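You operate a simulated robot arm through the tools that you are given. There is no shell and no other tool. Be economical: measure what you need, move in short steps, check, and stop when the job is done.

Carry out the task below with a simulated two-armed robot. There is one attempt and no reset: what you move stays moved.

JOB
Put the wheel chock from the grey bench on the shelf under the grey bench. Put two of the grey metal blocks from the white bench on the brown-topped red bench. Pick up the carton from the brown-topped red bench with one hand, pass it to the other hand and put it on the top of the white counter. Fetch the orange fuse and set it in the white tray at the far end. Fetch the tube from the brown-topped red bench and set it on the steel bench. Put the green tin on the steel bench. Take the motor damper on the steel bench and put it away on the last test slot of the rack. Take the teal roll and leave it on the wooden bench. Open the second chest drawer from the top, fetch the green pad and set it in the inside from the top of the second chest drawer and shut the drawer again. Open the third chest drawer from the top, put the blue tape in the inside from the top of the third chest drawer, then shut the drawer. The order is free. Set down upright: wheel chock, carton, orange fuse.

Only the result counts: the job must be done as asked and must still hold three seconds after the hand-in. Knocking over, shifting, dropping, spilling or breaking anything else fails it.

ROBOT AND FRAMES
Two 7-joint arms with fingered hands on one trunk, on a base that drives. Base frame: it is fixed to the floor where the robot stands at the start and does not move with it; the origin is under the middle of the robot, x ahead of it, y to its left, z up; the surface under the hand at the start is at about z = 0.78. Units: m, degrees, N and s.
The left shoulder is at the start at [0.061, 0.125, 1.206], the right one opposite. With the tool pointing down near the work surface each hand reaches from about 0.1 to 0.78 m from the robot's upright axis, wherever it stands, measured 20 degrees to its own side. Places, roughly: blue tape (8x4x8 cm) [9.6, -8.3, 0.8]; brown-topped red bench [0.9, -3.8, 0.8]; carton [1, -3, 1]; green pad (7x10x4 cm) [9.4, -8, 0.8]; green tin (9x9x7 cm) [0.8, -5.1, 1.3]; grey metal block [1, -2.5, 0.75]; inside of the second chest drawer [9.4, -9.4, 0.5]; inside of the third chest drawer [9.4, -9.4, 0.4]; last test slot of the rack (13x25 cm) [9.42, -2.66, 0.82]; motor damper [3.5, -7.75, 1]; orange fuse [0.75, -4.5, 1]; second chest drawer [9.4, -9.4, 0.6]; shelf under the grey bench [0.6, -0.6, 0.3]; steel bench [3, -7.6, 0.8]; teal roll (7x7x4 cm) [9.6, -7, 1.2]; third chest drawer [9.4, -9.4, 0.4]; top of the white counter [1.2, -0.8, 0.4]; tube [0.75, -4.5, 0.75]; wheel chock (12x8x9 cm) [0.5, -0.2, 0.8]; white tray at the far end (83x16 cm) [2.44, -2, 0.5]; wooden bench [9.3, -5.5, 0.8]. Payload 3.6 kg a hand.
Tool frame (each hand has its own): the origin (TCP) lies between the finger pads and is the grasp point; the fingertips stand 0.03 m ahead of it; z points along the fingers, y is the line along which they close. The gripper opens to 0.104 m. The gripper's body begins 0.035 m behind the TCP. The gripper is a hand of 4 fingers: y runs from the thumb to the fingers, the wrist lies at [-0.015, -0.104, -0.178] in the tool frame.
Orientation is that of the tool frame in the base frame, as a unit quaternion [w, x, y, z]. With the fingers straight down and the wrist toward the robot, the tool's x, y and z point along [0, 1, 0], [1, 0, 0] and [0, 0, -1] of the base frame.

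CONTROLS
- The arms move only by the tool play_rows. It takes "left_commands", "right_commands" or both (then of equal length, played together; a hand with none holds still); each is a list of rows, each a list of 2 entries, a list of its own where there are three numbers: the shift along the tool's x, y, z in units of 150 mm (1.0 is 150 mm), then the turn, a rotation vector about the tool's x, y, z in units of 60 degrees (1.0 is 60 degrees). In form: [[[dx, dy, dz], [rx, ry, rz]], ...]. A call has 1 to 12 rows; each row is the pose to reach, as a shift and turn from the pose commanded when the call began, along the tool's axes at that moment. A call with a number of a shift or a turn outside -1 to 1 is refused whole. Each row takes 0.2 s and may step no farther than 0.05 m and 8.6 degrees from the row before; otherwise, the whole call is refused. A pose out of reach is approached as far as the arm can. The call stops where the force on the tool passes 40 N (or 10 N more than at its start, if that is more) or the arm is blocked; 0.2 s more then pass. In this call time passes only in rows, and 0.2 s behind the last. The reply holds the time, the measured pose of the TCP, the force on the tool along the base axes, the opening and the grip force, in the units named above and with some noise, with the torque about the TCP (base axes, N m) and any sound that the robot's microphone picked up.
- Cameras (640 x 400 px; columns grow to the right, rows downward): "scene" is now at [0.1484, -0.0449, 1.328]; the picture's right is [-0.56, -0.83, 0.00], its down [-0.59, 0.40, -0.70] and it looks along [0.58, -0.39, -0.71] (base axes); focal length 232 px, centre (320, 200). "left" rides on the left gripper at [-0.061, -0.092, -0.13] in its tool frame; the picture's right is [-0.81, -0.28, 0.52], its down [0.53, -0.71, 0.46] and it looks along [0.24, 0.64, 0.72] (tool axes); focal length 275 px, centre (320, 200). "right" rides on the right gripper at [0.061, -0.092, -0.13] in its tool frame; the picture's right is [-0.81, 0.27, -0.52], its down [-0.53, -0.71, 0.46] and it looks along [-0.24, 0.65, 0.72] (tool axes); focal length 275 px, centre (320, 200). There is no depth. A picture from a camera that has moved, and an enlarged one, comes with that camera's place and axes in the base frame and with its lens.
- grab_frame(camera): a new picture of that camera. The clock stands still meanwhile.
- move_column(by): slides the trunk up (or, below 0, down) by that many m; the arms and the scene camera ride with it, the base frame stays. It gives what a move gives, with no picture.
- drive_base(legs): drives the robot by 1 to 6 legs, each [ahead, left, turn to the left] in m, m and degrees, along the robot's own axes; the way and the turn of a leg run together, so that a leg with both is an arc; at most 1.5 m and 180 degrees a leg. The arms and the cameras ride along, it lands a little off, and it stops where it bumps. It gives what a move gives.
- finger_targets(index, middle, ring, thumb_bend, thumb_turn, hand): sets how far each is bent, from 0 (flat) to 100 (curled in); at 30 the hand is open as for a grip, at 70 the pads meet at the TCP. One left out holds its place. A second passes; each finger stops where it meets its share of the squeeze, and holds until it gets a number again. It is the only way to open and close the hand. It gives what a move gives, with no picture; readings hold the bend of each and the force on the fingers (four entries, about 0 where the hand has none), thumb and palm. thumb_turn goes from beside the hand (0) to across from the fingers (100), as for a grip.
- aim_head(pan, tilt): turns the head with the scene camera to pan (to the left, within 80 degrees either way) and tilt (down, from -29 to 69), counted from straight ahead of the robot. It gives what a move gives.
- zoom(camera, box): a new picture of the part [left, top, right, bottom] of that camera's present view, enlarged. The clock stands still meanwhile.
- close_job(): hands the job in; it is judged then, once.

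Work in short steps. Places have to be worked out from the pictures, the camera data and where the tool is seen: move nearer, look again, correct. Check each grasp and each placing, and mend what went wrong. You have 598 turns and 370 pictures in all, those below and enlarged ones among them. Open the grippers and draw the arms clear of the work before you hand the job in, unless the task says otherwise; then end with one line.

The tools are called after "Emit:" as name(argument=value, ...) on one line, values as JSON. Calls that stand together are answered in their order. play_rows: Moves the arms, as the interface text tells. Its arguments: {"type":"object","properties":{"left_commands":{"type":"array","items":{"type":"array"}},"right_commands":{"type":"array","items":{"type":"array"}}},"required":[]} The other tools are called the same way: move_column (by) slides the trunk up or down; finger_targets (index, middle, ring, thumb_bend, thumb_turn, hand) moves the fingers one by one; drive_base (legs) drives the base; aim_head (pan, tilt) turns the head that bears the scene camera; grab_frame (camera) takes a picture; zoom (camera, box) takes an enlarged picture of a part of a camera's view; close_job () hands the job in.

At the start:

```text
clock: 0.0
left_tool_pos: [0.4822, -0.0458, 1.0265]
left_tcp_rot: [0.0, 0.707, 0.707, 0.001]
left_contact_force: [0.4, -0.2, 0.1]
left_ft_torque: [-0.02, -0.03, 0.0]
left_gripper_width: 0.1041
left_grip_force: 0.0
left_shape: jaw
left_bend: [30.0, 30.0, 30.0, 30.0, 98.0]
left_finger forces: [0.0, 0.1, 0.1, 0.1, 0.0, 0.0]
right_tool_pos: [0.3895, -0.4388, 1.0769]
right_tcp_rot: [0.0, 0.707, 0.707, 0.001]
right_contact_force: [0.1, -0.2, 0.4]
right_ft_torque: [-0.03, 0.0, -0.03]
right_gripper_width: 0.1037
right_grip_force: 0.0
right_shape: jaw
right_bend: [30.0, 30.0, 30.0, 30.0, 98.0]
right_finger forces: [0.0, 0.0, 0.1, 0.1, 0.0, 0.0]
trunk travel left (down, up): [-0.437, 0.099]
robot x, y, heading: [0.0007, 0.0011, 0.1]
head pan, tilt: [-34.1, 45.3]
```

scene: 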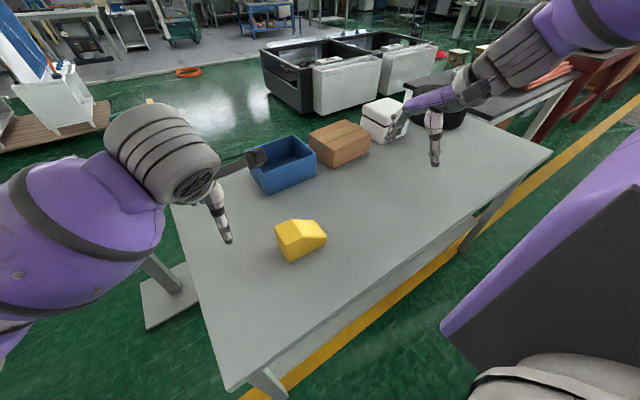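
right: 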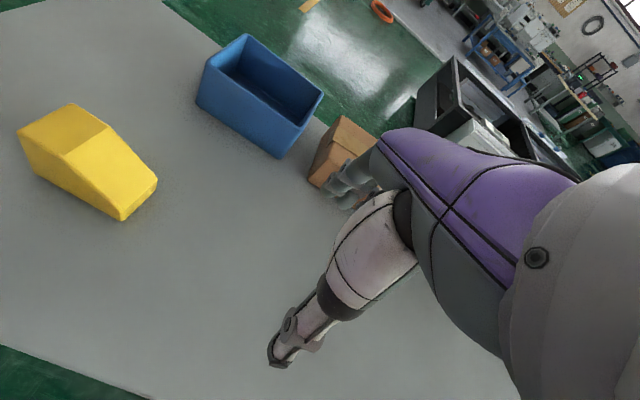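
left: 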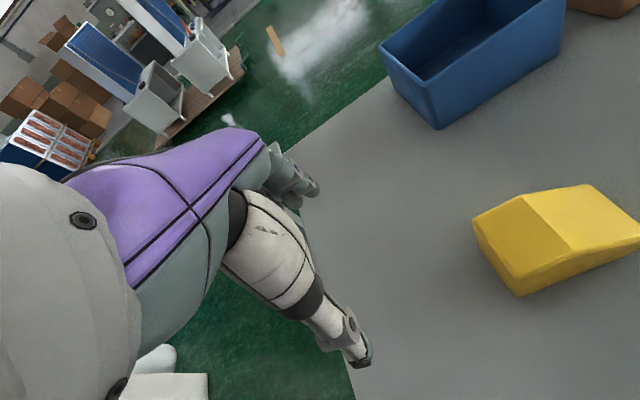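

The yellow chock is near [0.47,-0.20,0.82]. I'll take a closer look at it before grasping.

Emit:
zoom(camera="scene", box=[220, 180, 380, 280])

Emit:
aim_head(pan=0, tilt=60)

Emit:
grab_frame(camera="scene")

```text
4.00 times, centred on (300, 230) of scene
camera zoom: at [0.1484, -0.0449, 1.328], right [-0.56, -0.83, 0.0], down [-0.59, 0.4, -0.7], along [0.58, -0.39, -0.71], focal length 926 px, centre (400, 80)
```

zoom: 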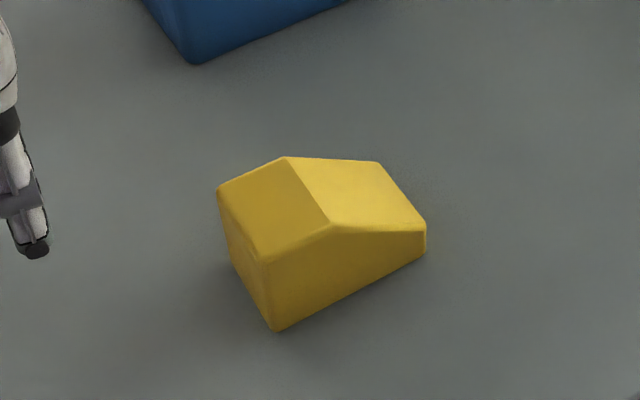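

```text
clock: 1.0
left_tool_pos: [0.4816, -0.0446, 1.0254]
left_tcp_rot: [0.0, 0.707, 0.707, -0.001]
left_contact_force: [0.6, -0.1, 0.4]
left_ft_torque: [0.03, 0.02, 0.03]
left_gripper_width: 0.1036
left_grip_force: 0.1
left_shape: jaw
left_bend: [30.0, 30.0, 30.0, 30.0, 98.0]
left_finger forces: [0.0, 0.1, 0.0, 0.1, 0.0, 0.1]
right_tool_pos: [0.3903, -0.4391, 1.076]
right_tcp_rot: [0.0, 0.707, 0.707, 0.0]
right_contact_force: [-0.1, -0.1, 0.0]
right_ft_torque: [-0.01, -0.01, 0.0]
right_gripper_width: 0.1037
right_grip_force: 0.0
right_shape: jaw
right_bend: [30.0, 30.0, 30.0, 30.0, 98.0]
right_finger forces: [0.1, 0.1, 0.0, 0.0, 0.1, 0.0]
trunk travel left (down, up): [-0.437, 0.099]
robot x, y, heading: [0.0017, -0.0015, -0.1]
head pan, tilt: [0.0, 60.0]
```

```text
365 pictures are left
camera scene: at [0.148, 0.0004, 1.309], right [0.0, -1.0, 0.0], down [-0.87, 0.0, -0.5], along [0.5, 0.0, -0.87], focal length 232 px, centre (320, 200)
```

scene: 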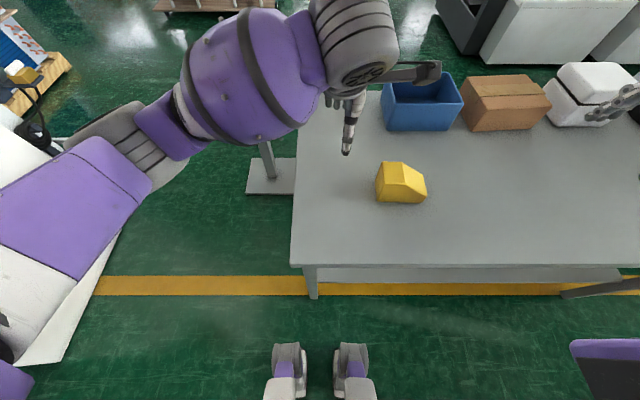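

Chock's long axis lies along y and its narrow width along x, centred about (0.477,-0.20), so the default pose closes the right way. I'll move the left hand above it.

Emit:
play_rows(left_commands=[[[-0.3, 0, 0], [0, 0, 0]], [[-0.6, -0.02, 0], [0, 0, 0]], [[-0.97, -0.04, 0], [0, 0, 0]], [[-0.97, -0.04, 0.3], [0, 0, 0]], [[-0.97, -0.04, 0.6], [0, 0, 0]]])

Emit:
grab_frame(camera="left")

Emit:
grab_frame(camera="scene")

```text
refused: row 3 steps farther than a row can; nothing moved
```

```text
364 pictures are left
camera left: at [0.3914, -0.1072, 1.1555], right [-0.28, -0.81, -0.52], down [-0.71, 0.53, -0.46], along [0.64, 0.24, -0.72], focal length 275 px, centre (320, 200)
```

left: 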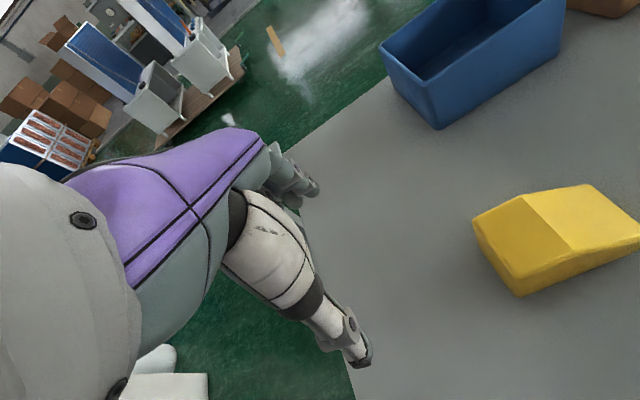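

```text
363 pictures are left
camera scene: at [0.148, 0.0004, 1.309], right [0.0, -1.0, 0.0], down [-0.87, 0.0, -0.5], along [0.5, 0.0, -0.87], focal length 232 px, centre (320, 200)
```

scene: 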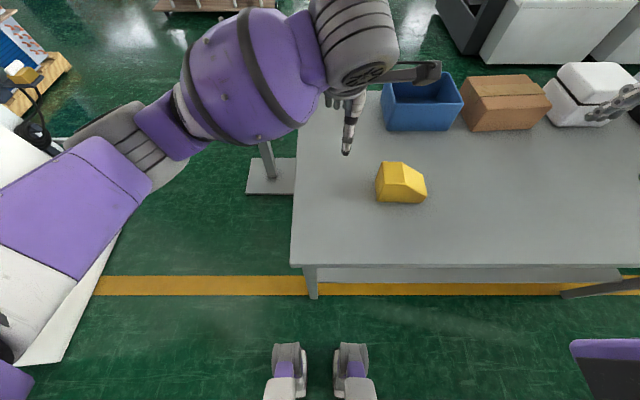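

The step was too large; I'll replay with smaller rows.

Emit:
play_rows(left_commands=[[[-0.3, 0, 0], [0, 0, 0]], [[-0.6, -0.02, 0], [0, 0, 0]], [[-0.85, -0.04, 0.1], [0, 0, 0]], [[-0.97, -0.04, 0.3], [0, 0, 0]], [[-0.97, -0.04, 0.55], [0, 0, 0]]])

Emit:
grab_frame(camera="left")

Emit:
grab_frame(camera="scene")

```text
clock: 2.2
left_tool_pos: [0.4758, -0.1905, 0.9454]
left_tcp_rot: [0.0, 0.707, 0.707, 0.0]
left_contact_force: [-0.3, -0.4, -0.1]
left_ft_torque: [-0.03, 0.0, -0.04]
left_gripper_width: 0.1038
left_grip_force: 0.1
left_shape: jaw
left_bend: [30.0, 30.0, 30.0, 30.0, 98.0]
left_finger forces: [0.0, 0.0, 0.1, 0.0, 0.1, 0.0]
right_tool_pos: [0.3891, -0.4386, 1.0772]
right_tcp_rot: [0.0, 0.707, 0.707, 0.0]
right_contact_force: [-1.1, -0.3, -0.1]
right_ft_torque: [-0.01, 0.02, -0.01]
right_gripper_width: 0.1038
right_grip_force: 0.0
right_shape: jaw
right_bend: [30.0, 30.0, 30.0, 30.0, 98.0]
right_finger forces: [0.0, 0.1, 0.1, 0.1, 0.0, 0.0]
trunk travel left (down, up): [-0.437, 0.099]
robot x, y, heading: [-0.0038, 0.0009, 0.4]
head pan, tilt: [0.0, 60.0]
```

```text
362 pictures are left
camera left: at [0.3844, -0.2529, 1.0744], right [-0.27, -0.81, -0.52], down [-0.71, 0.53, -0.46], along [0.65, 0.24, -0.72], focal length 275 px, centre (320, 200)
```

left: 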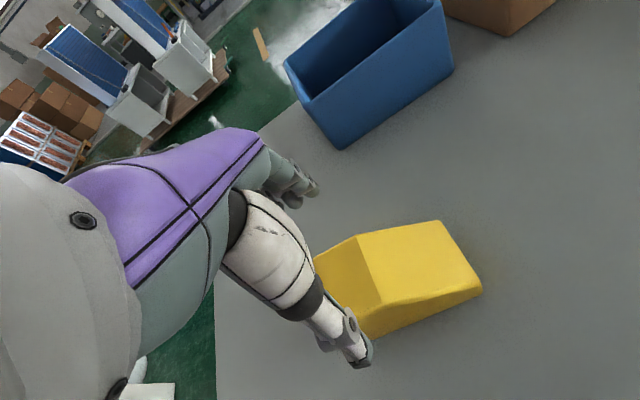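

```text
361 pictures are left
camera scene: at [0.1479, 0.0007, 1.309], right [0.0, -1.0, 0.0], down [-0.87, 0.0, -0.5], along [0.5, 0.0, -0.87], focal length 232 px, centre (320, 200)
```

scene: 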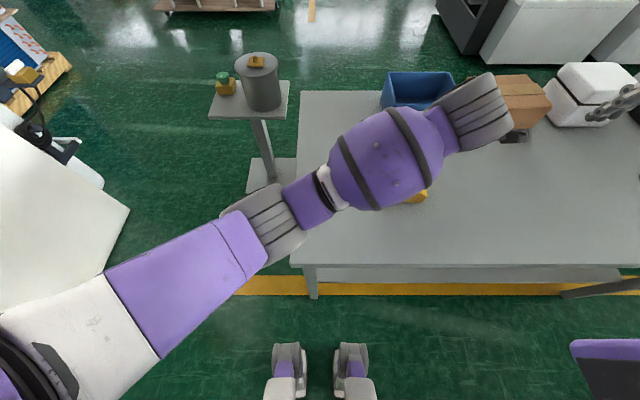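

TCP is centred over the chock (top spans x 0.448–0.508, ridge at y≈-0.20). I'll descend 0.10 m to z≈0.845 and close.

Emit:
play_rows(left_commands=[[[-0.03, 0.01, 0.3], [0, 0, 0]], [[-0.03, 0.01, 0.55], [0, 0, 0]], [[-0.03, 0.01, 0.67], [0, 0, 0]]])

Emit:
finger_targets(hand="left", index=70, middle=70, ring=70, thumb_bend=70)

Emit:
play_rows(left_commands=[[[0, 0, -0.3], [0, 0, 0]], [[0, 0, -0.6], [0, 0, 0]], [[0, 0, -0.8], [0, 0, 0]]])

Emit:
grab_frame(camera="left")

```text
clock: 3.0
left_tool_pos: [0.4777, -0.1954, 0.8435]
left_tcp_rot: [0.001, 0.707, 0.708, 0.0]
left_contact_force: [0.0, -0.5, 1.2]
left_ft_torque: [0.01, -0.01, -0.01]
left_gripper_width: 0.1038
left_grip_force: 0.0
left_shape: jaw
left_bend: [30.0, 30.0, 30.0, 30.0, 98.0]
left_finger forces: [1.3, 0.0, 0.0, 0.0, 0.0, 0.0]
right_tool_pos: [0.3902, -0.44, 1.0767]
right_tcp_rot: [0.0, 0.707, 0.707, 0.0]
right_contact_force: [-0.1, 0.6, 0.5]
right_ft_torque: [-0.01, 0.02, 0.02]
right_gripper_width: 0.1036
right_grip_force: 0.1
right_shape: jaw
right_bend: [30.0, 30.0, 30.0, 30.0, 98.0]
right_finger forces: [0.0, 0.0, 0.0, 0.1, 0.0, 0.1]
trunk travel left (down, up): [-0.437, 0.099]
robot x, y, heading: [-0.0011, -0.0006, -0.0]
head pan, tilt: [0.0, 60.0]
```

```text
clock: 4.0
left_tool_pos: [0.4782, -0.1956, 0.8451]
left_tcp_rot: [0.001, 0.707, 0.707, 0.0]
left_contact_force: [1.4, -0.3, 8.6]
left_ft_torque: [-0.04, -0.5, -0.23]
left_gripper_width: 0.0669
left_grip_force: 44.0
left_shape: fingers
left_bend: [39.0, 50.0, 49.0, 56.0, 95.0]
left_finger forces: [21.4, 10.7, 11.7, 0.1, 44.9, 0.0]
right_tool_pos: [0.3886, -0.4384, 1.0759]
right_tcp_rot: [0.001, 0.707, 0.707, 0.0]
right_contact_force: [0.3, -0.2, 1.1]
right_ft_torque: [0.0, 0.0, 0.0]
right_gripper_width: 0.1039
right_grip_force: 0.0
right_shape: jaw
right_bend: [30.0, 30.0, 30.0, 30.0, 98.0]
right_finger forces: [0.0, 0.0, 0.0, 0.0, 0.0, 0.0]
trunk travel left (down, up): [-0.437, 0.099]
robot x, y, heading: [0.0048, 0.0011, -0.3]
head pan, tilt: [0.0, 60.0]
```

```text
clock: 4.8
left_tool_pos: [0.4765, -0.1942, 0.9634]
left_tcp_rot: [-0.001, 0.707, 0.708, 0.0]
left_contact_force: [-0.1, 0.6, -2.0]
left_ft_torque: [0.0, -0.02, 0.04]
left_gripper_width: 0.0666
left_grip_force: 38.2
left_shape: fingers
left_bend: [39.0, 51.0, 50.0, 56.0, 94.0]
left_finger forces: [17.8, 9.3, 10.2, 0.1, 39.8, 0.1]
right_tool_pos: [0.3891, -0.4399, 1.0766]
right_tcp_rot: [0.0, 0.707, 0.708, 0.001]
right_contact_force: [0.5, -1.0, 0.1]
right_ft_torque: [0.0, 0.0, 0.02]
right_gripper_width: 0.1038
right_grip_force: 0.1
right_shape: jaw
right_bend: [30.0, 30.0, 30.0, 30.0, 98.0]
right_finger forces: [0.1, 0.0, 0.0, 0.1, 0.1, 0.1]
trunk travel left (down, up): [-0.437, 0.099]
robot x, y, heading: [0.0002, 0.0008, 0.1]
head pan, tilt: [0.0, 60.0]
```

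```text
360 pictures are left
camera left: at [0.3858, -0.2565, 1.0936], right [-0.28, -0.81, -0.52], down [-0.71, 0.53, -0.45], along [0.64, 0.24, -0.73], focal length 275 px, centre (320, 200)
```

left: 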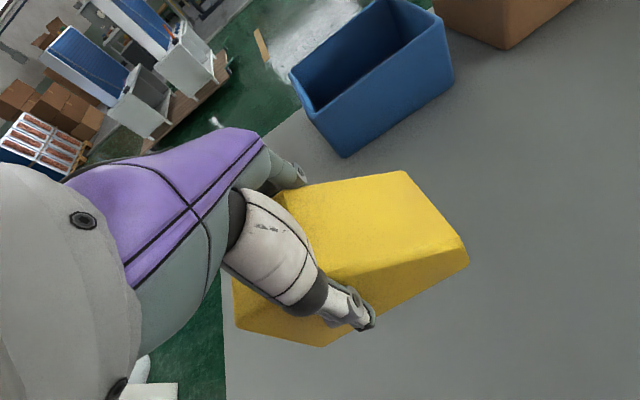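

The chock is held firmly. Before backing away I'll look left and right for obstacles behind me.

Emit:
aim_head(pan=80, tilt=30)

Emit:
grab_frame(camera="scene")

Emit:
aim_head(pan=-80, tilt=30)

Emit:
grab_frame(camera="scene")

```text
clock: 6.3
left_tool_pos: [0.4769, -0.1943, 0.9628]
left_tcp_rot: [0.0, 0.707, 0.707, 0.001]
left_contact_force: [0.3, -0.7, -3.8]
left_ft_torque: [-0.01, 0.01, -0.01]
left_gripper_width: 0.0666
left_grip_force: 38.7
left_shape: fingers
left_bend: [39.0, 51.0, 50.0, 56.0, 94.0]
left_finger forces: [17.9, 9.4, 10.1, 0.0, 39.8, 0.0]
right_tool_pos: [0.3893, -0.4391, 1.0767]
right_tcp_rot: [0.0, 0.707, 0.707, 0.0]
right_contact_force: [1.0, -0.3, 0.6]
right_ft_torque: [0.01, 0.01, 0.0]
right_gripper_width: 0.1036
right_grip_force: 0.1
right_shape: jaw
right_bend: [30.0, 30.0, 30.0, 30.0, 98.0]
right_finger forces: [0.0, 0.1, 0.0, 0.0, 0.1, 0.0]
trunk travel left (down, up): [-0.437, 0.099]
robot x, y, heading: [-0.0001, -0.0025, 0.1]
head pan, tilt: [80.0, 30.0]
```

```text
359 pictures are left
camera scene: at [0.0973, 0.0895, 1.351], right [0.98, -0.17, 0.0], down [-0.09, -0.49, -0.87], along [0.15, 0.85, -0.5], focal length 232 px, centre (320, 200)
```

scene: 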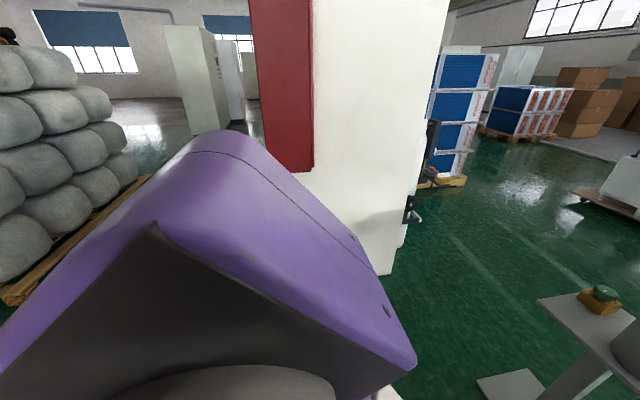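

```text
clock: 8.8
left_tool_pos: [0.4767, -0.1939, 0.9618]
left_tcp_rot: [0.0, 0.707, 0.707, 0.0]
left_contact_force: [-0.1, -0.6, -3.1]
left_ft_torque: [0.01, 0.02, 0.01]
left_gripper_width: 0.0667
left_grip_force: 38.6
left_shape: fingers
left_bend: [39.0, 51.0, 50.0, 56.0, 94.0]
left_finger forces: [17.8, 9.4, 10.2, 0.1, 39.7, 0.1]
right_tool_pos: [0.3904, -0.4401, 1.0764]
right_tcp_rot: [0.0, 0.707, 0.707, 0.0]
right_contact_force: [0.3, -0.2, -0.5]
right_ft_torque: [-0.02, 0.02, 0.01]
right_gripper_width: 0.1039
right_grip_force: 0.1
right_shape: jaw
right_bend: [30.0, 30.0, 30.0, 30.0, 98.0]
right_finger forces: [0.0, 0.0, 0.0, 0.1, 0.0, 0.0]
trunk travel left (down, up): [-0.437, 0.099]
robot x, y, heading: [-0.0003, -0.0001, -0.1]
head pan, tilt: [-80.0, 30.0]
```

```text
358 pictures are left
camera scene: at [0.0973, -0.0886, 1.351], right [-0.98, -0.17, 0.0], down [-0.09, 0.49, -0.87], along [0.15, -0.85, -0.5], focal length 232 px, centre (320, 200)
```

scene: 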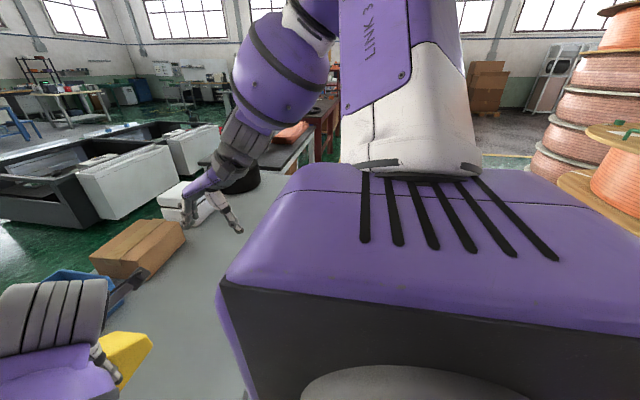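

Nothing close behind at the sides. I'll lift slightly clear and back up 0.45 m, then look down at the shelf.

Emit:
drive_base(legs=[[-0.45, 0, 0]])

Emit:
aim_head(pan=0, tilt=40)

Emit:
grab_frame(camera="scene")

```text
clock: 11.5
left_tool_pos: [0.0235, -0.1952, 0.9636]
left_tcp_rot: [-0.001, 0.709, 0.705, 0.0]
left_contact_force: [0.5, -0.8, -3.2]
left_ft_torque: [0.03, -0.01, 0.02]
left_gripper_width: 0.0666
left_grip_force: 38.4
left_shape: fingers
left_bend: [39.0, 51.0, 50.0, 56.0, 94.0]
left_finger forces: [17.8, 9.4, 10.1, 0.0, 39.7, 0.0]
right_tool_pos: [-0.064, -0.4408, 1.0762]
right_tcp_rot: [0.0, 0.709, 0.705, 0.0]
right_contact_force: [0.0, 0.6, -0.7]
right_ft_torque: [-0.01, 0.01, 0.02]
right_gripper_width: 0.1036
right_grip_force: 0.0
right_shape: jaw
right_bend: [30.0, 30.0, 30.0, 30.0, 98.0]
right_finger forces: [0.0, 0.0, 0.0, 0.0, 0.0, 0.0]
trunk travel left (down, up): [-0.437, 0.099]
robot x, y, heading: [-0.4481, -0.001, -0.3]
head pan, tilt: [-80.0, 30.0]
```

```text
clock: 13.1
left_tool_pos: [0.0244, -0.1944, 0.9634]
left_tcp_rot: [0.0, 0.709, 0.705, -0.001]
left_contact_force: [1.0, -0.3, -3.2]
left_ft_torque: [-0.02, -0.01, 0.0]
left_gripper_width: 0.0668
left_grip_force: 38.2
left_shape: fingers
left_bend: [39.0, 51.0, 50.0, 56.0, 94.0]
left_finger forces: [17.8, 9.4, 10.1, 0.1, 39.7, 0.0]
right_tool_pos: [-0.0643, -0.4405, 1.0776]
right_tcp_rot: [0.0, 0.709, 0.705, 0.0]
right_contact_force: [0.6, 0.0, -0.5]
right_ft_torque: [-0.01, -0.01, -0.02]
right_gripper_width: 0.1036
right_grip_force: 0.1
right_shape: jaw
right_bend: [30.0, 30.0, 30.0, 30.0, 98.0]
right_finger forces: [0.0, 0.0, 0.0, 0.0, 0.1, 0.0]
trunk travel left (down, up): [-0.437, 0.099]
robot x, y, heading: [-0.451, 0.001, -0.2]
head pan, tilt: [0.0, 40.0]
```

```text
357 pictures are left
camera scene: at [-0.2853, 0.0007, 1.3357], right [-0.01, -1.0, 0.0], down [-0.64, 0.0, -0.77], along [0.77, -0.01, -0.64], focal length 232 px, centre (320, 200)
```

scene: 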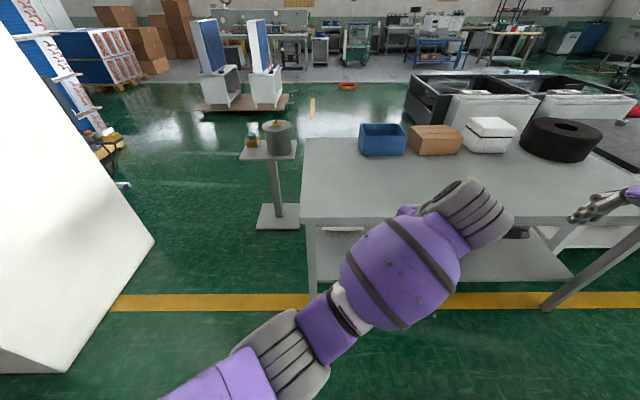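

Shelf is visible with a white item at its left and a dark one to the right. I'll lower the trunk and look under the bench.

Emit:
move_column(by=-0.4)

Emit:
aim_head(pan=-20, tilt=30)

Emit:
grab_frame(camera="scene")

Emit:
grab_frame(camera="right")

```text
clock: 16.9
left_tool_pos: [0.0278, -0.1953, 0.5614]
left_tcp_rot: [-0.002, 0.709, 0.705, -0.004]
left_contact_force: [-0.4, 0.3, -2.6]
left_ft_torque: [0.01, 0.0, 0.01]
left_gripper_width: 0.0667
left_grip_force: 37.4
left_shape: fingers
left_bend: [39.0, 51.0, 50.0, 56.0, 94.0]
left_finger forces: [17.6, 9.3, 10.0, 0.1, 39.2, 0.0]
right_tool_pos: [-0.0643, -0.4394, 0.6761]
right_tcp_rot: [0.0, 0.709, 0.705, 0.0]
right_contact_force: [0.0, 0.7, -0.3]
right_ft_torque: [0.02, 0.03, -0.02]
right_gripper_width: 0.1036
right_grip_force: 0.0
right_shape: jaw
right_bend: [30.0, 30.0, 30.0, 30.0, 98.0]
right_finger forces: [0.1, 0.0, 0.0, 0.0, 0.0, 0.0]
trunk travel left (down, up): [-0.037, 0.499]
robot x, y, heading: [-0.4495, 0.0039, -0.6]
head pan, tilt: [0.0, 40.0]
```

```text
clock: 17.7
left_tool_pos: [0.0264, -0.1954, 0.5619]
left_tcp_rot: [-0.001, 0.71, 0.704, -0.005]
left_contact_force: [-0.2, 0.4, -2.6]
left_ft_torque: [0.04, 0.01, 0.01]
left_gripper_width: 0.0666
left_grip_force: 38.2
left_shape: fingers
left_bend: [39.0, 51.0, 50.0, 56.0, 94.0]
left_finger forces: [17.5, 9.3, 10.0, 0.0, 39.2, 0.1]
right_tool_pos: [-0.0655, -0.4398, 0.6762]
right_tcp_rot: [0.0, 0.71, 0.705, -0.001]
right_contact_force: [0.6, 0.3, -1.5]
right_ft_torque: [0.02, 0.0, -0.03]
right_gripper_width: 0.1038
right_grip_force: 0.0
right_shape: jaw
right_bend: [30.0, 30.0, 30.0, 30.0, 98.0]
right_finger forces: [0.1, 0.0, 0.0, 0.0, 0.0, 0.0]
trunk travel left (down, up): [-0.037, 0.499]
robot x, y, heading: [-0.4548, -0.001, -0.3]
head pan, tilt: [-20.0, 30.0]
```

```text
356 pictures are left
camera scene: at [-0.165, -0.0308, 0.9301], right [-0.35, -0.94, 0.0], down [-0.47, 0.17, -0.87], along [0.81, -0.3, -0.5], focal length 232 px, centre (320, 200)
```

scene: 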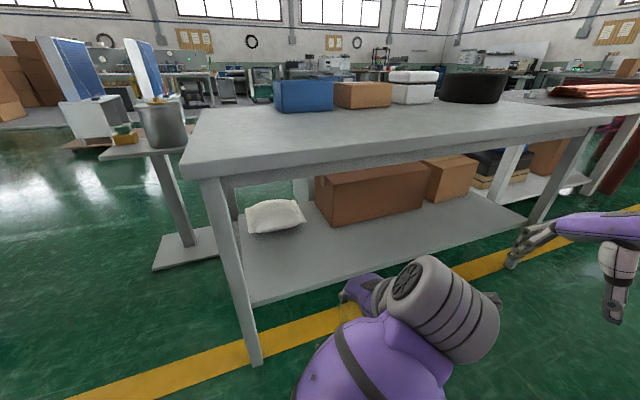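

```text
355 pictures are left
camera right: at [-0.1568, -0.3788, 0.8062], right [0.27, -0.81, 0.52], down [-0.72, -0.53, -0.46], along [0.64, -0.25, -0.72], focal length 275 px, centre (320, 200)
```

right: 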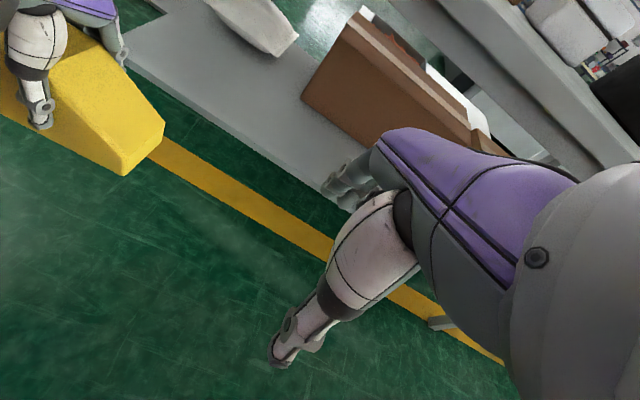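

The shelf front edge is at x≈0.335, z≈0.30, free back to about x=0.6. I'll lower the hand to z≈0.40, then drive forward 0.2 m and right 0.15 m.

Emit:
play_rows(left_commands=[[[0, 0, 0.3], [0, 0, 0]], [[0, 0, 0.6], [0, 0, 0]], [[0, 0, 0.9], [0, 0, 0]], [[0, 0, 1.0], [0, 0, 0]]])

Emit:
drive_base(legs=[[0.2, -0.15, 0]])

Emit:
grab_frame(camera="scene")

Emit:
grab_frame(camera="left")

```text
clock: 18.7
left_tool_pos: [0.0261, -0.1952, 0.4126]
left_tcp_rot: [-0.002, 0.71, 0.704, -0.004]
left_contact_force: [-0.8, 0.7, -3.6]
left_ft_torque: [0.02, -0.02, 0.01]
left_gripper_width: 0.0666
left_grip_force: 37.5
left_shape: fingers
left_bend: [39.0, 51.0, 50.0, 56.0, 94.0]
left_finger forces: [17.3, 9.2, 9.9, 0.0, 38.6, 0.0]
right_tool_pos: [-0.0651, -0.44, 0.6767]
right_tcp_rot: [-0.001, 0.709, 0.705, 0.0]
right_contact_force: [-0.2, 0.5, -0.1]
right_ft_torque: [0.01, -0.01, -0.02]
right_gripper_width: 0.1036
right_grip_force: 0.1
right_shape: jaw
right_bend: [30.0, 30.0, 30.0, 30.0, 98.0]
right_finger forces: [0.0, 0.0, 0.1, 0.0, 0.1, 0.0]
trunk travel left (down, up): [-0.037, 0.499]
robot x, y, heading: [-0.451, 0.0016, -0.4]
head pan, tilt: [-20.0, 30.0]
```

```text
clock: 20.7
left_tool_pos: [0.2217, -0.3451, 0.4114]
left_tcp_rot: [-0.001, 0.709, 0.705, -0.005]
left_contact_force: [-0.6, -1.0, -3.0]
left_ft_torque: [0.04, -0.02, -0.02]
left_gripper_width: 0.0667
left_grip_force: 38.2
left_shape: fingers
left_bend: [39.0, 51.0, 50.0, 56.0, 94.0]
left_finger forces: [17.4, 9.2, 9.7, 0.0, 38.5, 0.1]
right_tool_pos: [0.1329, -0.5909, 0.676]
right_tcp_rot: [0.0, 0.708, 0.706, 0.0]
right_contact_force: [-0.4, 0.2, 0.3]
right_ft_torque: [0.06, 0.0, -0.01]
right_gripper_width: 0.1036
right_grip_force: 0.1
right_shape: jaw
right_bend: [30.0, 30.0, 30.0, 30.0, 98.0]
right_finger forces: [0.0, 0.1, 0.0, 0.1, 0.0, 0.1]
trunk travel left (down, up): [-0.037, 0.499]
robot x, y, heading: [-0.2573, -0.1501, -0.2]
head pan, tilt: [-20.0, 30.0]
```

```text
354 pictures are left
camera scene: at [0.0305, -0.1811, 0.9301], right [-0.34, -0.94, 0.0], down [-0.47, 0.17, -0.87], along [0.81, -0.3, -0.5], focal length 232 px, centre (320, 200)
```

scene: 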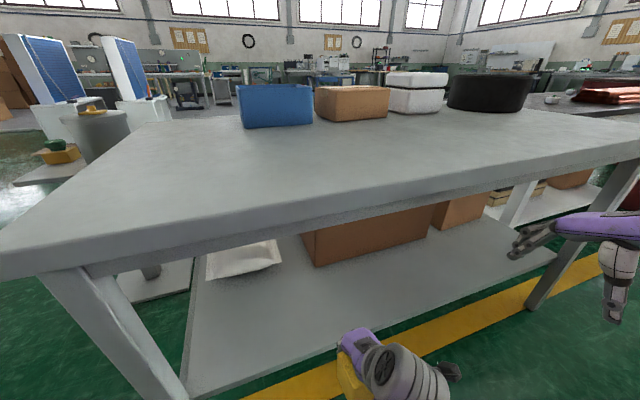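

```text
353 pictures are left
camera left: at [0.1314, -0.407, 0.5424], right [-0.28, -0.81, -0.51], down [-0.71, 0.54, -0.45], along [0.64, 0.24, -0.73], focal length 275 px, centre (320, 200)
```

left: 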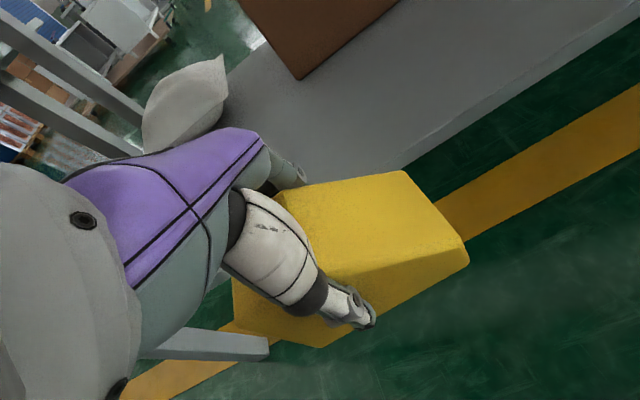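

Chock bottom is ~4.5 cm above shelf level. I'll move it forward 0.15 m then check.

Emit:
play_rows(left_commands=[[[0, 0.3, 0], [0, 0, 0]], [[0, 0.6, 0], [0, 0, 0]], [[0, 0.8, 0], [0, 0, 0]], [[0, 1.0, 0], [0, 0, 0]]])

Emit:
play_rows(left_commands=[[[0, 0.2, 0], [0, 0, 0]], [[0, 0.45, 0], [0, 0, 0]]])

Emit:
grab_frame(camera="left")

Emit:
grab_frame(camera="scene")

```text
clock: 21.7
left_tool_pos: [0.3701, -0.3479, 0.4104]
left_tcp_rot: [-0.002, 0.709, 0.705, -0.005]
left_contact_force: [-0.4, 0.4, -3.3]
left_ft_torque: [0.03, -0.02, 0.01]
left_gripper_width: 0.0664
left_grip_force: 37.7
left_shape: fingers
left_bend: [39.0, 51.0, 50.0, 56.0, 94.0]
left_finger forces: [17.6, 9.2, 9.8, 0.0, 38.3, 0.1]
right_tool_pos: [0.1317, -0.5897, 0.6765]
right_tcp_rot: [0.0, 0.708, 0.706, 0.001]
right_contact_force: [-0.8, 0.1, 0.0]
right_ft_torque: [-0.05, -0.02, 0.01]
right_gripper_width: 0.1037
right_grip_force: 0.1
right_shape: jaw
right_bend: [30.0, 30.0, 30.0, 30.0, 98.0]
right_finger forces: [0.0, 0.0, 0.0, 0.0, 0.0, 0.1]
trunk travel left (down, up): [-0.037, 0.499]
robot x, y, heading: [-0.2565, -0.149, -0.2]
head pan, tilt: [-20.0, 30.0]
```

```text
clock: 22.3
left_tool_pos: [0.4204, -0.3408, 0.4097]
left_tcp_rot: [-0.001, 0.708, 0.706, -0.003]
left_contact_force: [-0.3, 0.1, -2.7]
left_ft_torque: [0.02, -0.02, -0.01]
left_gripper_width: 0.0663
left_grip_force: 36.9
left_shape: fingers
left_bend: [39.0, 51.0, 51.0, 56.0, 94.0]
left_finger forces: [17.1, 9.0, 9.7, 0.0, 37.6, 0.0]
left hand out of reach, approached as far as the arm can: row 2
right_tool_pos: [0.1315, -0.5909, 0.6775]
right_tcp_rot: [0.0, 0.708, 0.707, 0.0]
right_contact_force: [0.0, -0.3, -0.2]
right_ft_torque: [-0.01, 0.02, 0.04]
right_gripper_width: 0.1038
right_grip_force: 0.1
right_shape: jaw
right_bend: [30.0, 30.0, 30.0, 30.0, 98.0]
right_finger forces: [0.1, 0.0, 0.0, 0.0, 0.0, 0.0]
trunk travel left (down, up): [-0.037, 0.499]
robot x, y, heading: [-0.2578, -0.1511, -0.2]
head pan, tilt: [-20.0, 30.0]
```

```text
352 pictures are left
camera left: at [0.3301, -0.4023, 0.5403], right [-0.28, -0.81, -0.51], down [-0.72, 0.53, -0.45], along [0.64, 0.24, -0.73], focal length 275 px, centre (320, 200)
```

left: 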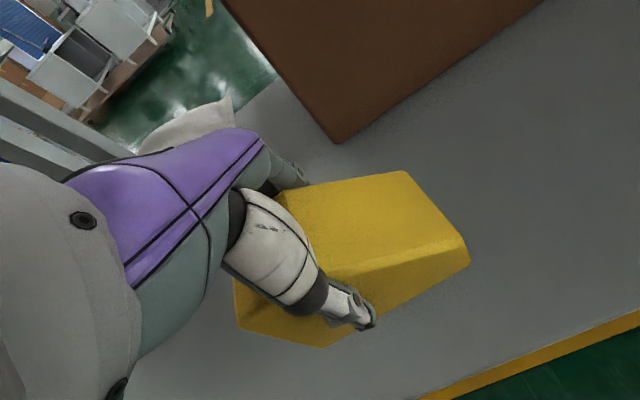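

```text
351 pictures are left
camera scene: at [0.0304, -0.181, 0.9301], right [-0.34, -0.94, 0.0], down [-0.47, 0.17, -0.87], along [0.81, -0.3, -0.5], focal length 232 px, centre (320, 200)
```

scene: 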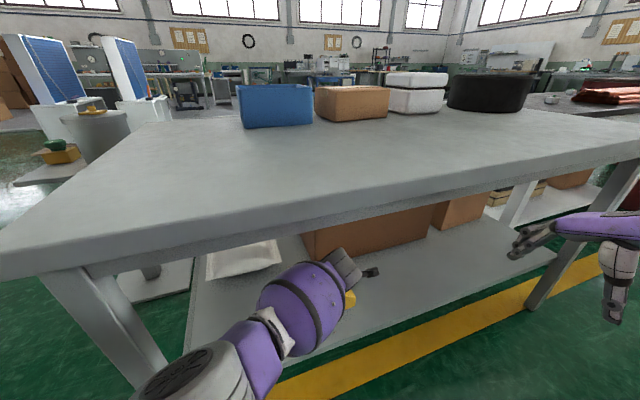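

Chock is over the shelf. I'll drive 0.04 m nearer to restore reach, then lower gently.

Emit:
drive_base(legs=[[0.04, 0, 0]])

Emit:
play_rows(left_commands=[[[0, 0, 0.1], [0, 0, 0]], [[0, 0, 0.2], [0, 0, 0]], [[0, 0, 0.25], [0, 0, 0]]])

```text
clock: 23.1
left_tool_pos: [0.4587, -0.3409, 0.409]
left_tcp_rot: [-0.002, 0.709, 0.705, -0.005]
left_contact_force: [-0.9, 0.8, -3.0]
left_ft_torque: [-0.03, -0.01, 0.0]
left_gripper_width: 0.0665
left_grip_force: 36.2
left_shape: fingers
left_bend: [39.0, 51.0, 51.0, 56.0, 94.0]
left_finger forces: [17.2, 9.0, 9.6, 0.1, 37.6, 0.1]
right_tool_pos: [0.1718, -0.5912, 0.6765]
right_tcp_rot: [0.0, 0.709, 0.706, 0.001]
right_contact_force: [0.2, 0.0, 0.6]
right_ft_torque: [-0.01, 0.0, -0.01]
right_gripper_width: 0.1036
right_grip_force: 0.1
right_shape: jaw
right_bend: [30.0, 30.0, 30.0, 30.0, 98.0]
right_finger forces: [0.0, 0.0, 0.0, 0.0, 0.0, 0.0]
trunk travel left (down, up): [-0.037, 0.499]
robot x, y, heading: [-0.212, -0.1486, -0.3]
head pan, tilt: [-20.0, 30.0]
```

```text
clock: 23.9
left_tool_pos: [0.4646, -0.3287, 0.3898]
left_tcp_rot: [-0.002, 0.71, 0.704, -0.004]
left_contact_force: [0.6, 0.6, -3.0]
left_ft_torque: [0.02, -0.01, 0.02]
left_gripper_width: 0.0662
left_grip_force: 36.9
left_shape: fingers
left_bend: [39.0, 51.0, 51.0, 56.0, 94.0]
left_finger forces: [17.1, 8.9, 9.5, 0.1, 37.5, 0.0]
left hand out of reach, approached as far as the arm can: row 1, 2, 3
right_tool_pos: [0.1712, -0.59, 0.6763]
right_tcp_rot: [0.0, 0.708, 0.706, 0.0]
right_contact_force: [-0.5, 0.1, 0.3]
right_ft_torque: [-0.01, 0.01, 0.0]
right_gripper_width: 0.104
right_grip_force: 0.1
right_shape: jaw
right_bend: [30.0, 30.0, 30.0, 30.0, 98.0]
right_finger forces: [0.1, 0.0, 0.1, 0.0, 0.0, 0.0]
trunk travel left (down, up): [-0.037, 0.499]
robot x, y, heading: [-0.216, -0.158, -0.6]
head pan, tilt: [-20.0, 30.0]
```

Reach-limited; I'll pull back toward me 0.045 m, which frees reach, and continue down.

Emit:
play_rows(left_commands=[[[0, -0.2, 0], [0, 0, 0]], [[0, -0.35, 0], [0, 0, 0]], [[0, -0.35, 0.05], [0, 0, 0]]])

```text
clock: 24.8
left_tool_pos: [0.4117, -0.3282, 0.3824]
left_tcp_rot: [-0.002, 0.708, 0.706, -0.004]
left_contact_force: [-0.3, 0.3, -2.6]
left_ft_torque: [0.02, 0.0, -0.01]
left_gripper_width: 0.0663
left_grip_force: 36.9
left_shape: fingers
left_bend: [39.0, 51.0, 51.0, 56.0, 94.0]
left_finger forces: [16.9, 9.1, 9.5, 0.0, 37.1, 0.0]
right_tool_pos: [0.1707, -0.5907, 0.6768]
right_tcp_rot: [0.0, 0.709, 0.706, -0.001]
right_contact_force: [-0.4, 0.8, -0.8]
right_ft_torque: [0.03, -0.01, 0.04]
right_gripper_width: 0.1038
right_grip_force: 0.0
right_shape: jaw
right_bend: [30.0, 30.0, 30.0, 30.0, 98.0]
right_finger forces: [0.0, 0.0, 0.0, 0.0, 0.0, 0.0]
trunk travel left (down, up): [-0.037, 0.499]
robot x, y, heading: [-0.2169, -0.1503, -0.4]
head pan, tilt: [-20.0, 30.0]
```

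Now lowering in small steps, watching for contact.

Emit:
play_rows(left_commands=[[[0, 0, 0.05], [0, 0, 0]], [[0, 0, 0.1], [0, 0, 0]], [[0, 0, 0.13], [0, 0, 0]]])

Emit:
grab_frame(camera="right")

```text
clock: 25.6
left_tool_pos: [0.413, -0.3287, 0.3664]
left_tcp_rot: [0.0, 0.709, 0.705, -0.003]
left_contact_force: [-0.7, 0.8, 2.4]
left_ft_torque: [0.04, -0.19, -0.02]
left_gripper_width: 0.0662
left_grip_force: 37.0
left_shape: fingers
left_bend: [39.0, 51.0, 51.0, 56.0, 94.0]
left_finger forces: [17.4, 9.1, 9.6, 0.1, 37.8, 0.1]
right_tool_pos: [0.1709, -0.5904, 0.6763]
right_tcp_rot: [0.0, 0.708, 0.706, 0.0]
right_contact_force: [-0.9, 0.1, 0.4]
right_ft_torque: [0.02, -0.03, 0.0]
right_gripper_width: 0.1037
right_grip_force: 0.1
right_shape: jaw
right_bend: [30.0, 30.0, 30.0, 30.0, 98.0]
right_finger forces: [0.1, 0.1, 0.0, 0.1, 0.0, 0.1]
trunk travel left (down, up): [-0.037, 0.499]
robot x, y, heading: [-0.2192, -0.1527, -0.2]
head pan, tilt: [-20.0, 30.0]
```

```text
350 pictures are left
camera right: at [0.0789, -0.5292, 0.8063], right [0.27, -0.81, 0.52], down [-0.71, -0.53, -0.46], along [0.64, -0.25, -0.72], focal length 275 px, centre (320, 200)
```

right: 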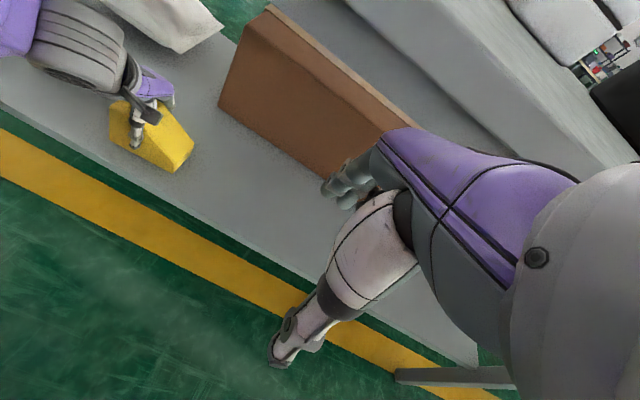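

Chock touches the shelf (force reversed at z≈0.366). I'll open, lift 0.075 m, and pull back.

Emit:
finger_targets(hand="left", index=30, middle=30, ring=30, thumb_bend=30)

Emit:
play_rows(left_commands=[[[0, 0, -0.15], [0, 0, 0]], [[0, 0, -0.35], [0, 0, 0]], [[0, 0, -0.52], [0, 0, 0]], [[0, -0.3, -0.52], [0, 0, 0]], [[0, -0.6, -0.52], [0, 0, 0]], [[0, -0.9, -0.52], [0, 0, 0]]])

Emit:
grab_frame(camera="right")

```text
clock: 26.6
left_tool_pos: [0.4107, -0.3282, 0.3633]
left_tcp_rot: [-0.003, 0.708, 0.706, -0.004]
left_contact_force: [0.8, 0.2, 1.1]
left_ft_torque: [-0.01, 0.0, -0.02]
left_gripper_width: 0.1036
left_grip_force: 0.5
left_shape: fingers
left_bend: [30.0, 30.0, 30.0, 30.0, 97.0]
left_finger forces: [0.5, 0.1, 0.1, 0.0, 0.0, 0.1]
right_tool_pos: [0.1712, -0.5904, 0.6772]
right_tcp_rot: [0.0, 0.709, 0.706, 0.0]
right_contact_force: [-0.7, -0.4, 1.2]
right_ft_torque: [-0.02, 0.01, 0.02]
right_gripper_width: 0.1039
right_grip_force: 0.1
right_shape: jaw
right_bend: [30.0, 30.0, 30.0, 30.0, 98.0]
right_finger forces: [0.0, 0.1, 0.0, 0.0, 0.0, 0.0]
trunk travel left (down, up): [-0.037, 0.499]
robot x, y, heading: [-0.2186, -0.1479, -0.3]
head pan, tilt: [-20.0, 30.0]
```

```text
clock: 27.9
left_tool_pos: [0.2777, -0.326, 0.4452]
left_tcp_rot: [-0.002, 0.709, 0.705, -0.003]
left_contact_force: [-0.2, 0.2, -0.3]
left_ft_torque: [0.01, -0.03, 0.01]
left_gripper_width: 0.103
left_grip_force: 0.1
left_shape: fingers
left_bend: [30.0, 30.0, 30.0, 30.0, 97.0]
left_finger forces: [0.0, 0.0, 0.0, 0.0, 0.1, 0.1]
right_tool_pos: [0.1709, -0.5909, 0.6763]
right_tcp_rot: [0.001, 0.708, 0.706, 0.0]
right_contact_force: [-0.6, 0.5, -0.2]
right_ft_torque: [0.01, -0.01, 0.0]
right_gripper_width: 0.1039
right_grip_force: 0.1
right_shape: jaw
right_bend: [30.0, 30.0, 30.0, 30.0, 98.0]
right_finger forces: [0.0, 0.0, 0.0, 0.0, 0.1, 0.1]
trunk travel left (down, up): [-0.037, 0.499]
robot x, y, heading: [-0.2171, -0.1499, -0.1]
head pan, tilt: [-20.0, 30.0]
```

```text
349 pictures are left
camera right: at [0.0789, -0.5293, 0.8063], right [0.27, -0.81, 0.52], down [-0.72, -0.53, -0.46], along [0.64, -0.25, -0.72], focal length 275 px, centre (320, 200)
```

right: 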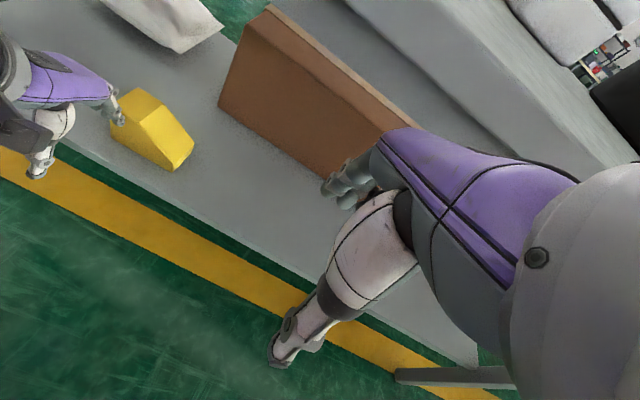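

Chock stands upright on the shelf. Now backing out, raising the trunk, and looking down the corridor toward the right.

Emit:
drive_base(legs=[[-0.25, 0, 0]])

Emit:
move_column(by=0.4)

Emit:
aim_head(pan=-50, tilt=25)

Emit:
grab_frame(camera="scene")

```text
clock: 29.8
left_tool_pos: [0.029, -0.3241, 0.4446]
left_tcp_rot: [-0.002, 0.708, 0.706, -0.003]
left_contact_force: [0.6, -0.1, -0.2]
left_ft_torque: [-0.03, 0.03, -0.01]
left_gripper_width: 0.1031
left_grip_force: 0.1
left_shape: fingers
left_bend: [30.0, 30.0, 30.0, 30.0, 97.0]
left_finger forces: [0.0, 0.1, 0.1, 0.1, 0.1, 0.0]
right_tool_pos: [-0.0761, -0.5876, 0.6759]
right_tcp_rot: [0.0, 0.707, 0.707, 0.001]
right_contact_force: [0.3, 0.4, 0.5]
right_ft_torque: [0.0, 0.0, 0.0]
right_gripper_width: 0.1038
right_grip_force: 0.1
right_shape: jaw
right_bend: [30.0, 30.0, 30.0, 30.0, 98.0]
right_finger forces: [0.0, 0.0, 0.1, 0.1, 0.0, 0.0]
trunk travel left (down, up): [-0.037, 0.499]
robot x, y, heading: [-0.4671, -0.1518, 0.1]
head pan, tilt: [-20.0, 30.0]
```

```text
clock: 33.6
left_tool_pos: [0.0303, -0.3234, 0.8442]
left_tcp_rot: [-0.002, 0.708, 0.706, -0.004]
left_contact_force: [-0.5, 0.0, -0.7]
left_ft_torque: [-0.03, -0.02, -0.02]
left_gripper_width: 0.1029
left_grip_force: 0.0
left_shape: fingers
left_bend: [30.0, 30.0, 30.0, 30.0, 97.0]
left_finger forces: [0.0, 0.0, 0.0, 0.0, 0.1, 0.0]
right_tool_pos: [-0.0766, -0.5883, 1.0755]
right_tcp_rot: [0.0, 0.707, 0.707, 0.0]
right_contact_force: [-0.2, 0.4, -0.5]
right_ft_torque: [0.01, -0.01, 0.0]
right_gripper_width: 0.1037
right_grip_force: 0.1
right_shape: jaw
right_bend: [30.0, 30.0, 30.0, 30.0, 98.0]
right_finger forces: [0.0, 0.0, 0.1, 0.0, 0.1, 0.0]
trunk travel left (down, up): [-0.437, 0.099]
robot x, y, heading: [-0.4651, -0.1507, 0.2]
head pan, tilt: [-20.0, 30.0]
```

```text
clock: 34.5
left_tool_pos: [0.03, -0.3249, 0.8437]
left_tcp_rot: [-0.003, 0.707, 0.707, -0.004]
left_contact_force: [-0.7, 0.5, 0.7]
left_ft_torque: [0.02, 0.03, 0.01]
left_gripper_width: 0.1031
left_grip_force: 0.1
left_shape: fingers
left_bend: [30.0, 30.0, 30.0, 30.0, 97.0]
left_finger forces: [0.1, 0.0, 0.0, 0.0, 0.0, 0.1]
right_tool_pos: [-0.0765, -0.5893, 1.0768]
right_tcp_rot: [0.0, 0.707, 0.707, 0.0]
right_contact_force: [0.5, 0.3, -0.7]
right_ft_torque: [-0.03, -0.02, -0.03]
right_gripper_width: 0.1038
right_grip_force: 0.0
right_shape: jaw
right_bend: [30.0, 30.0, 30.0, 30.0, 98.0]
right_finger forces: [0.0, 0.0, 0.0, 0.1, 0.0, 0.1]
trunk travel left (down, up): [-0.437, 0.099]
robot x, y, heading: [-0.4644, -0.1523, 0.3]
head pan, tilt: [-50.0, 25.0]
```

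```text
348 pictures are left
camera scene: at [-0.3247, -0.2193, 1.359], right [-0.77, -0.64, 0.0], down [-0.27, 0.32, -0.91], along [0.58, -0.69, -0.42], focal length 232 px, centre (320, 200)
```

scene: 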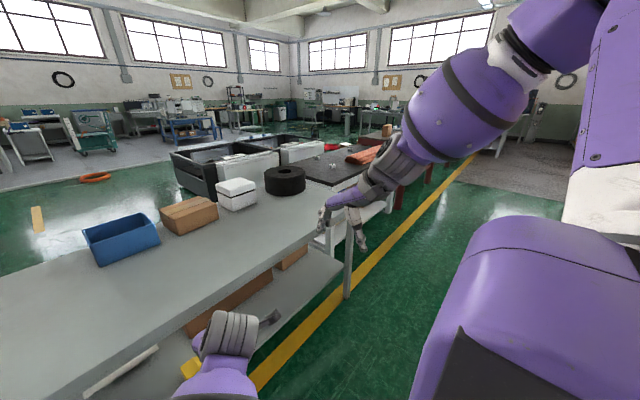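

Corridor is clear along x≈-0.45. I'll drive right 1.5 m and look ahead at the next benches.

Emit:
drive_base(legs=[[0, -1.5, 0], [0, -0.6, 0]])

Emit:
aim_head(pan=-20, tilt=30)

Emit:
grab_frame(camera="scene")

```text
clock: 53.2
left_tool_pos: [0.0178, -2.4263, 0.8437]
left_tcp_rot: [-0.002, 0.705, 0.709, -0.004]
left_contact_force: [-0.1, 0.6, -0.3]
left_ft_torque: [-0.01, 0.01, 0.01]
left_gripper_width: 0.1032
left_grip_force: 0.1
left_shape: fingers
left_bend: [30.0, 30.0, 30.0, 30.0, 97.0]
left_finger forces: [0.0, 0.0, 0.1, 0.1, 0.1, 0.1]
right_tool_pos: [-0.0881, -2.6915, 1.0757]
right_tcp_rot: [0.0, 0.705, 0.709, 0.0]
right_contact_force: [-0.3, -0.3, -0.7]
right_ft_torque: [0.0, 0.01, -0.02]
right_gripper_width: 0.1037
right_grip_force: 0.0
right_shape: jaw
right_bend: [30.0, 30.0, 30.0, 30.0, 98.0]
right_finger forces: [0.0, 0.0, 0.0, 0.0, 0.0, 0.0]
trunk travel left (down, up): [-0.437, 0.099]
robot x, y, heading: [-0.4786, -2.2557, 0.3]
head pan, tilt: [-50.0, 25.0]
```

```text
clock: 54.2
left_tool_pos: [0.0178, -2.4262, 0.8448]
left_tcp_rot: [-0.003, 0.706, 0.708, -0.004]
left_contact_force: [-0.7, 0.2, -0.1]
left_ft_torque: [0.01, -0.02, 0.02]
left_gripper_width: 0.1031
left_grip_force: 0.1
left_shape: fingers
left_bend: [30.0, 30.0, 30.0, 30.0, 97.0]
left_finger forces: [0.0, 0.0, 0.0, 0.0, 0.1, 0.0]
right_tool_pos: [-0.0865, -2.6931, 1.0754]
right_tcp_rot: [0.001, 0.705, 0.709, 0.001]
right_contact_force: [0.2, -0.4, 0.4]
right_ft_torque: [0.03, 0.0, -0.01]
right_gripper_width: 0.1037
right_grip_force: 0.0
right_shape: jaw
right_bend: [30.0, 30.0, 30.0, 30.0, 98.0]
right_finger forces: [0.1, 0.0, 0.0, 0.1, 0.0, 0.0]
trunk travel left (down, up): [-0.437, 0.099]
robot x, y, heading: [-0.4826, -2.2544, 0.1]
head pan, tilt: [-20.0, 30.0]
```

```text
347 pictures are left
camera scene: at [-0.3122, -2.2846, 1.3511], right [-0.34, -0.94, 0.0], down [-0.47, 0.17, -0.87], along [0.82, -0.29, -0.5], focal length 232 px, centre (320, 200)
```

scene: 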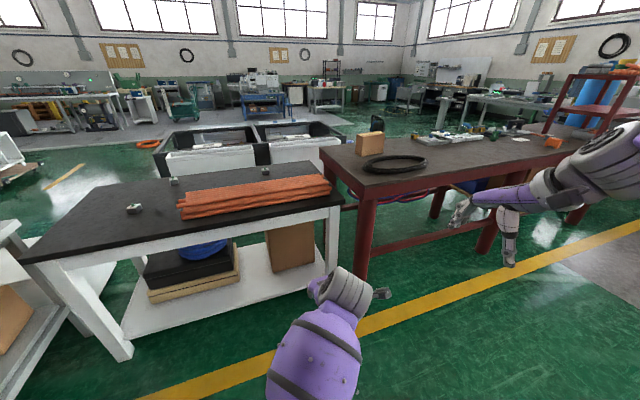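

I see the black-topped white bench with three small grey blocks and the red bench with the carton. Zooming on the blocks and on the red bench.

Emit:
zoom(camera="scene", box=[80, 140, 320, 240])

Emit:
zoom(camera="scene", box=[320, 80, 640, 220])

```text
2.67 times, centred on (200, 190) of scene
camera zoom: at [-0.3122, -2.2846, 1.3511], right [-0.34, -0.94, 0.0], down [-0.47, 0.17, -0.87], along [0.82, -0.29, -0.5], focal length 618 px, centre (640, 227)
```

zoom: 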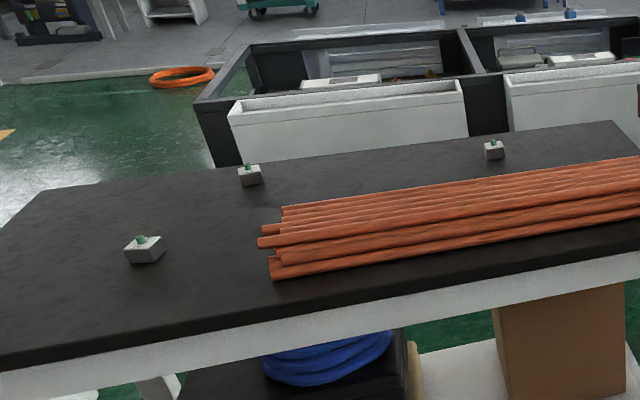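

```text
2.00 times, centred on (480, 150) of scene
camera zoom: at [-0.3122, -2.2846, 1.3511], right [-0.34, -0.94, 0.0], down [-0.47, 0.17, -0.87], along [0.82, -0.29, -0.5], focal length 463 px, centre (0, 300)
```

zoom: 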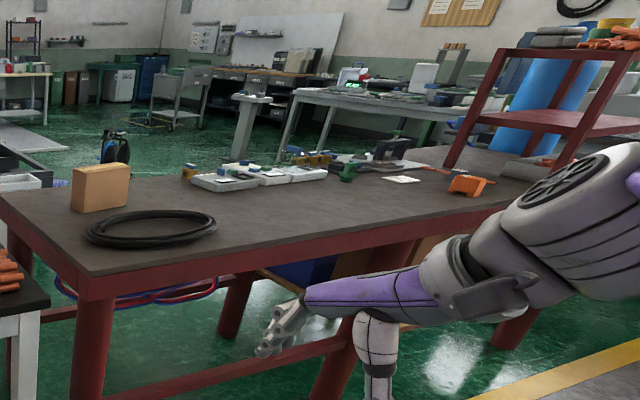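

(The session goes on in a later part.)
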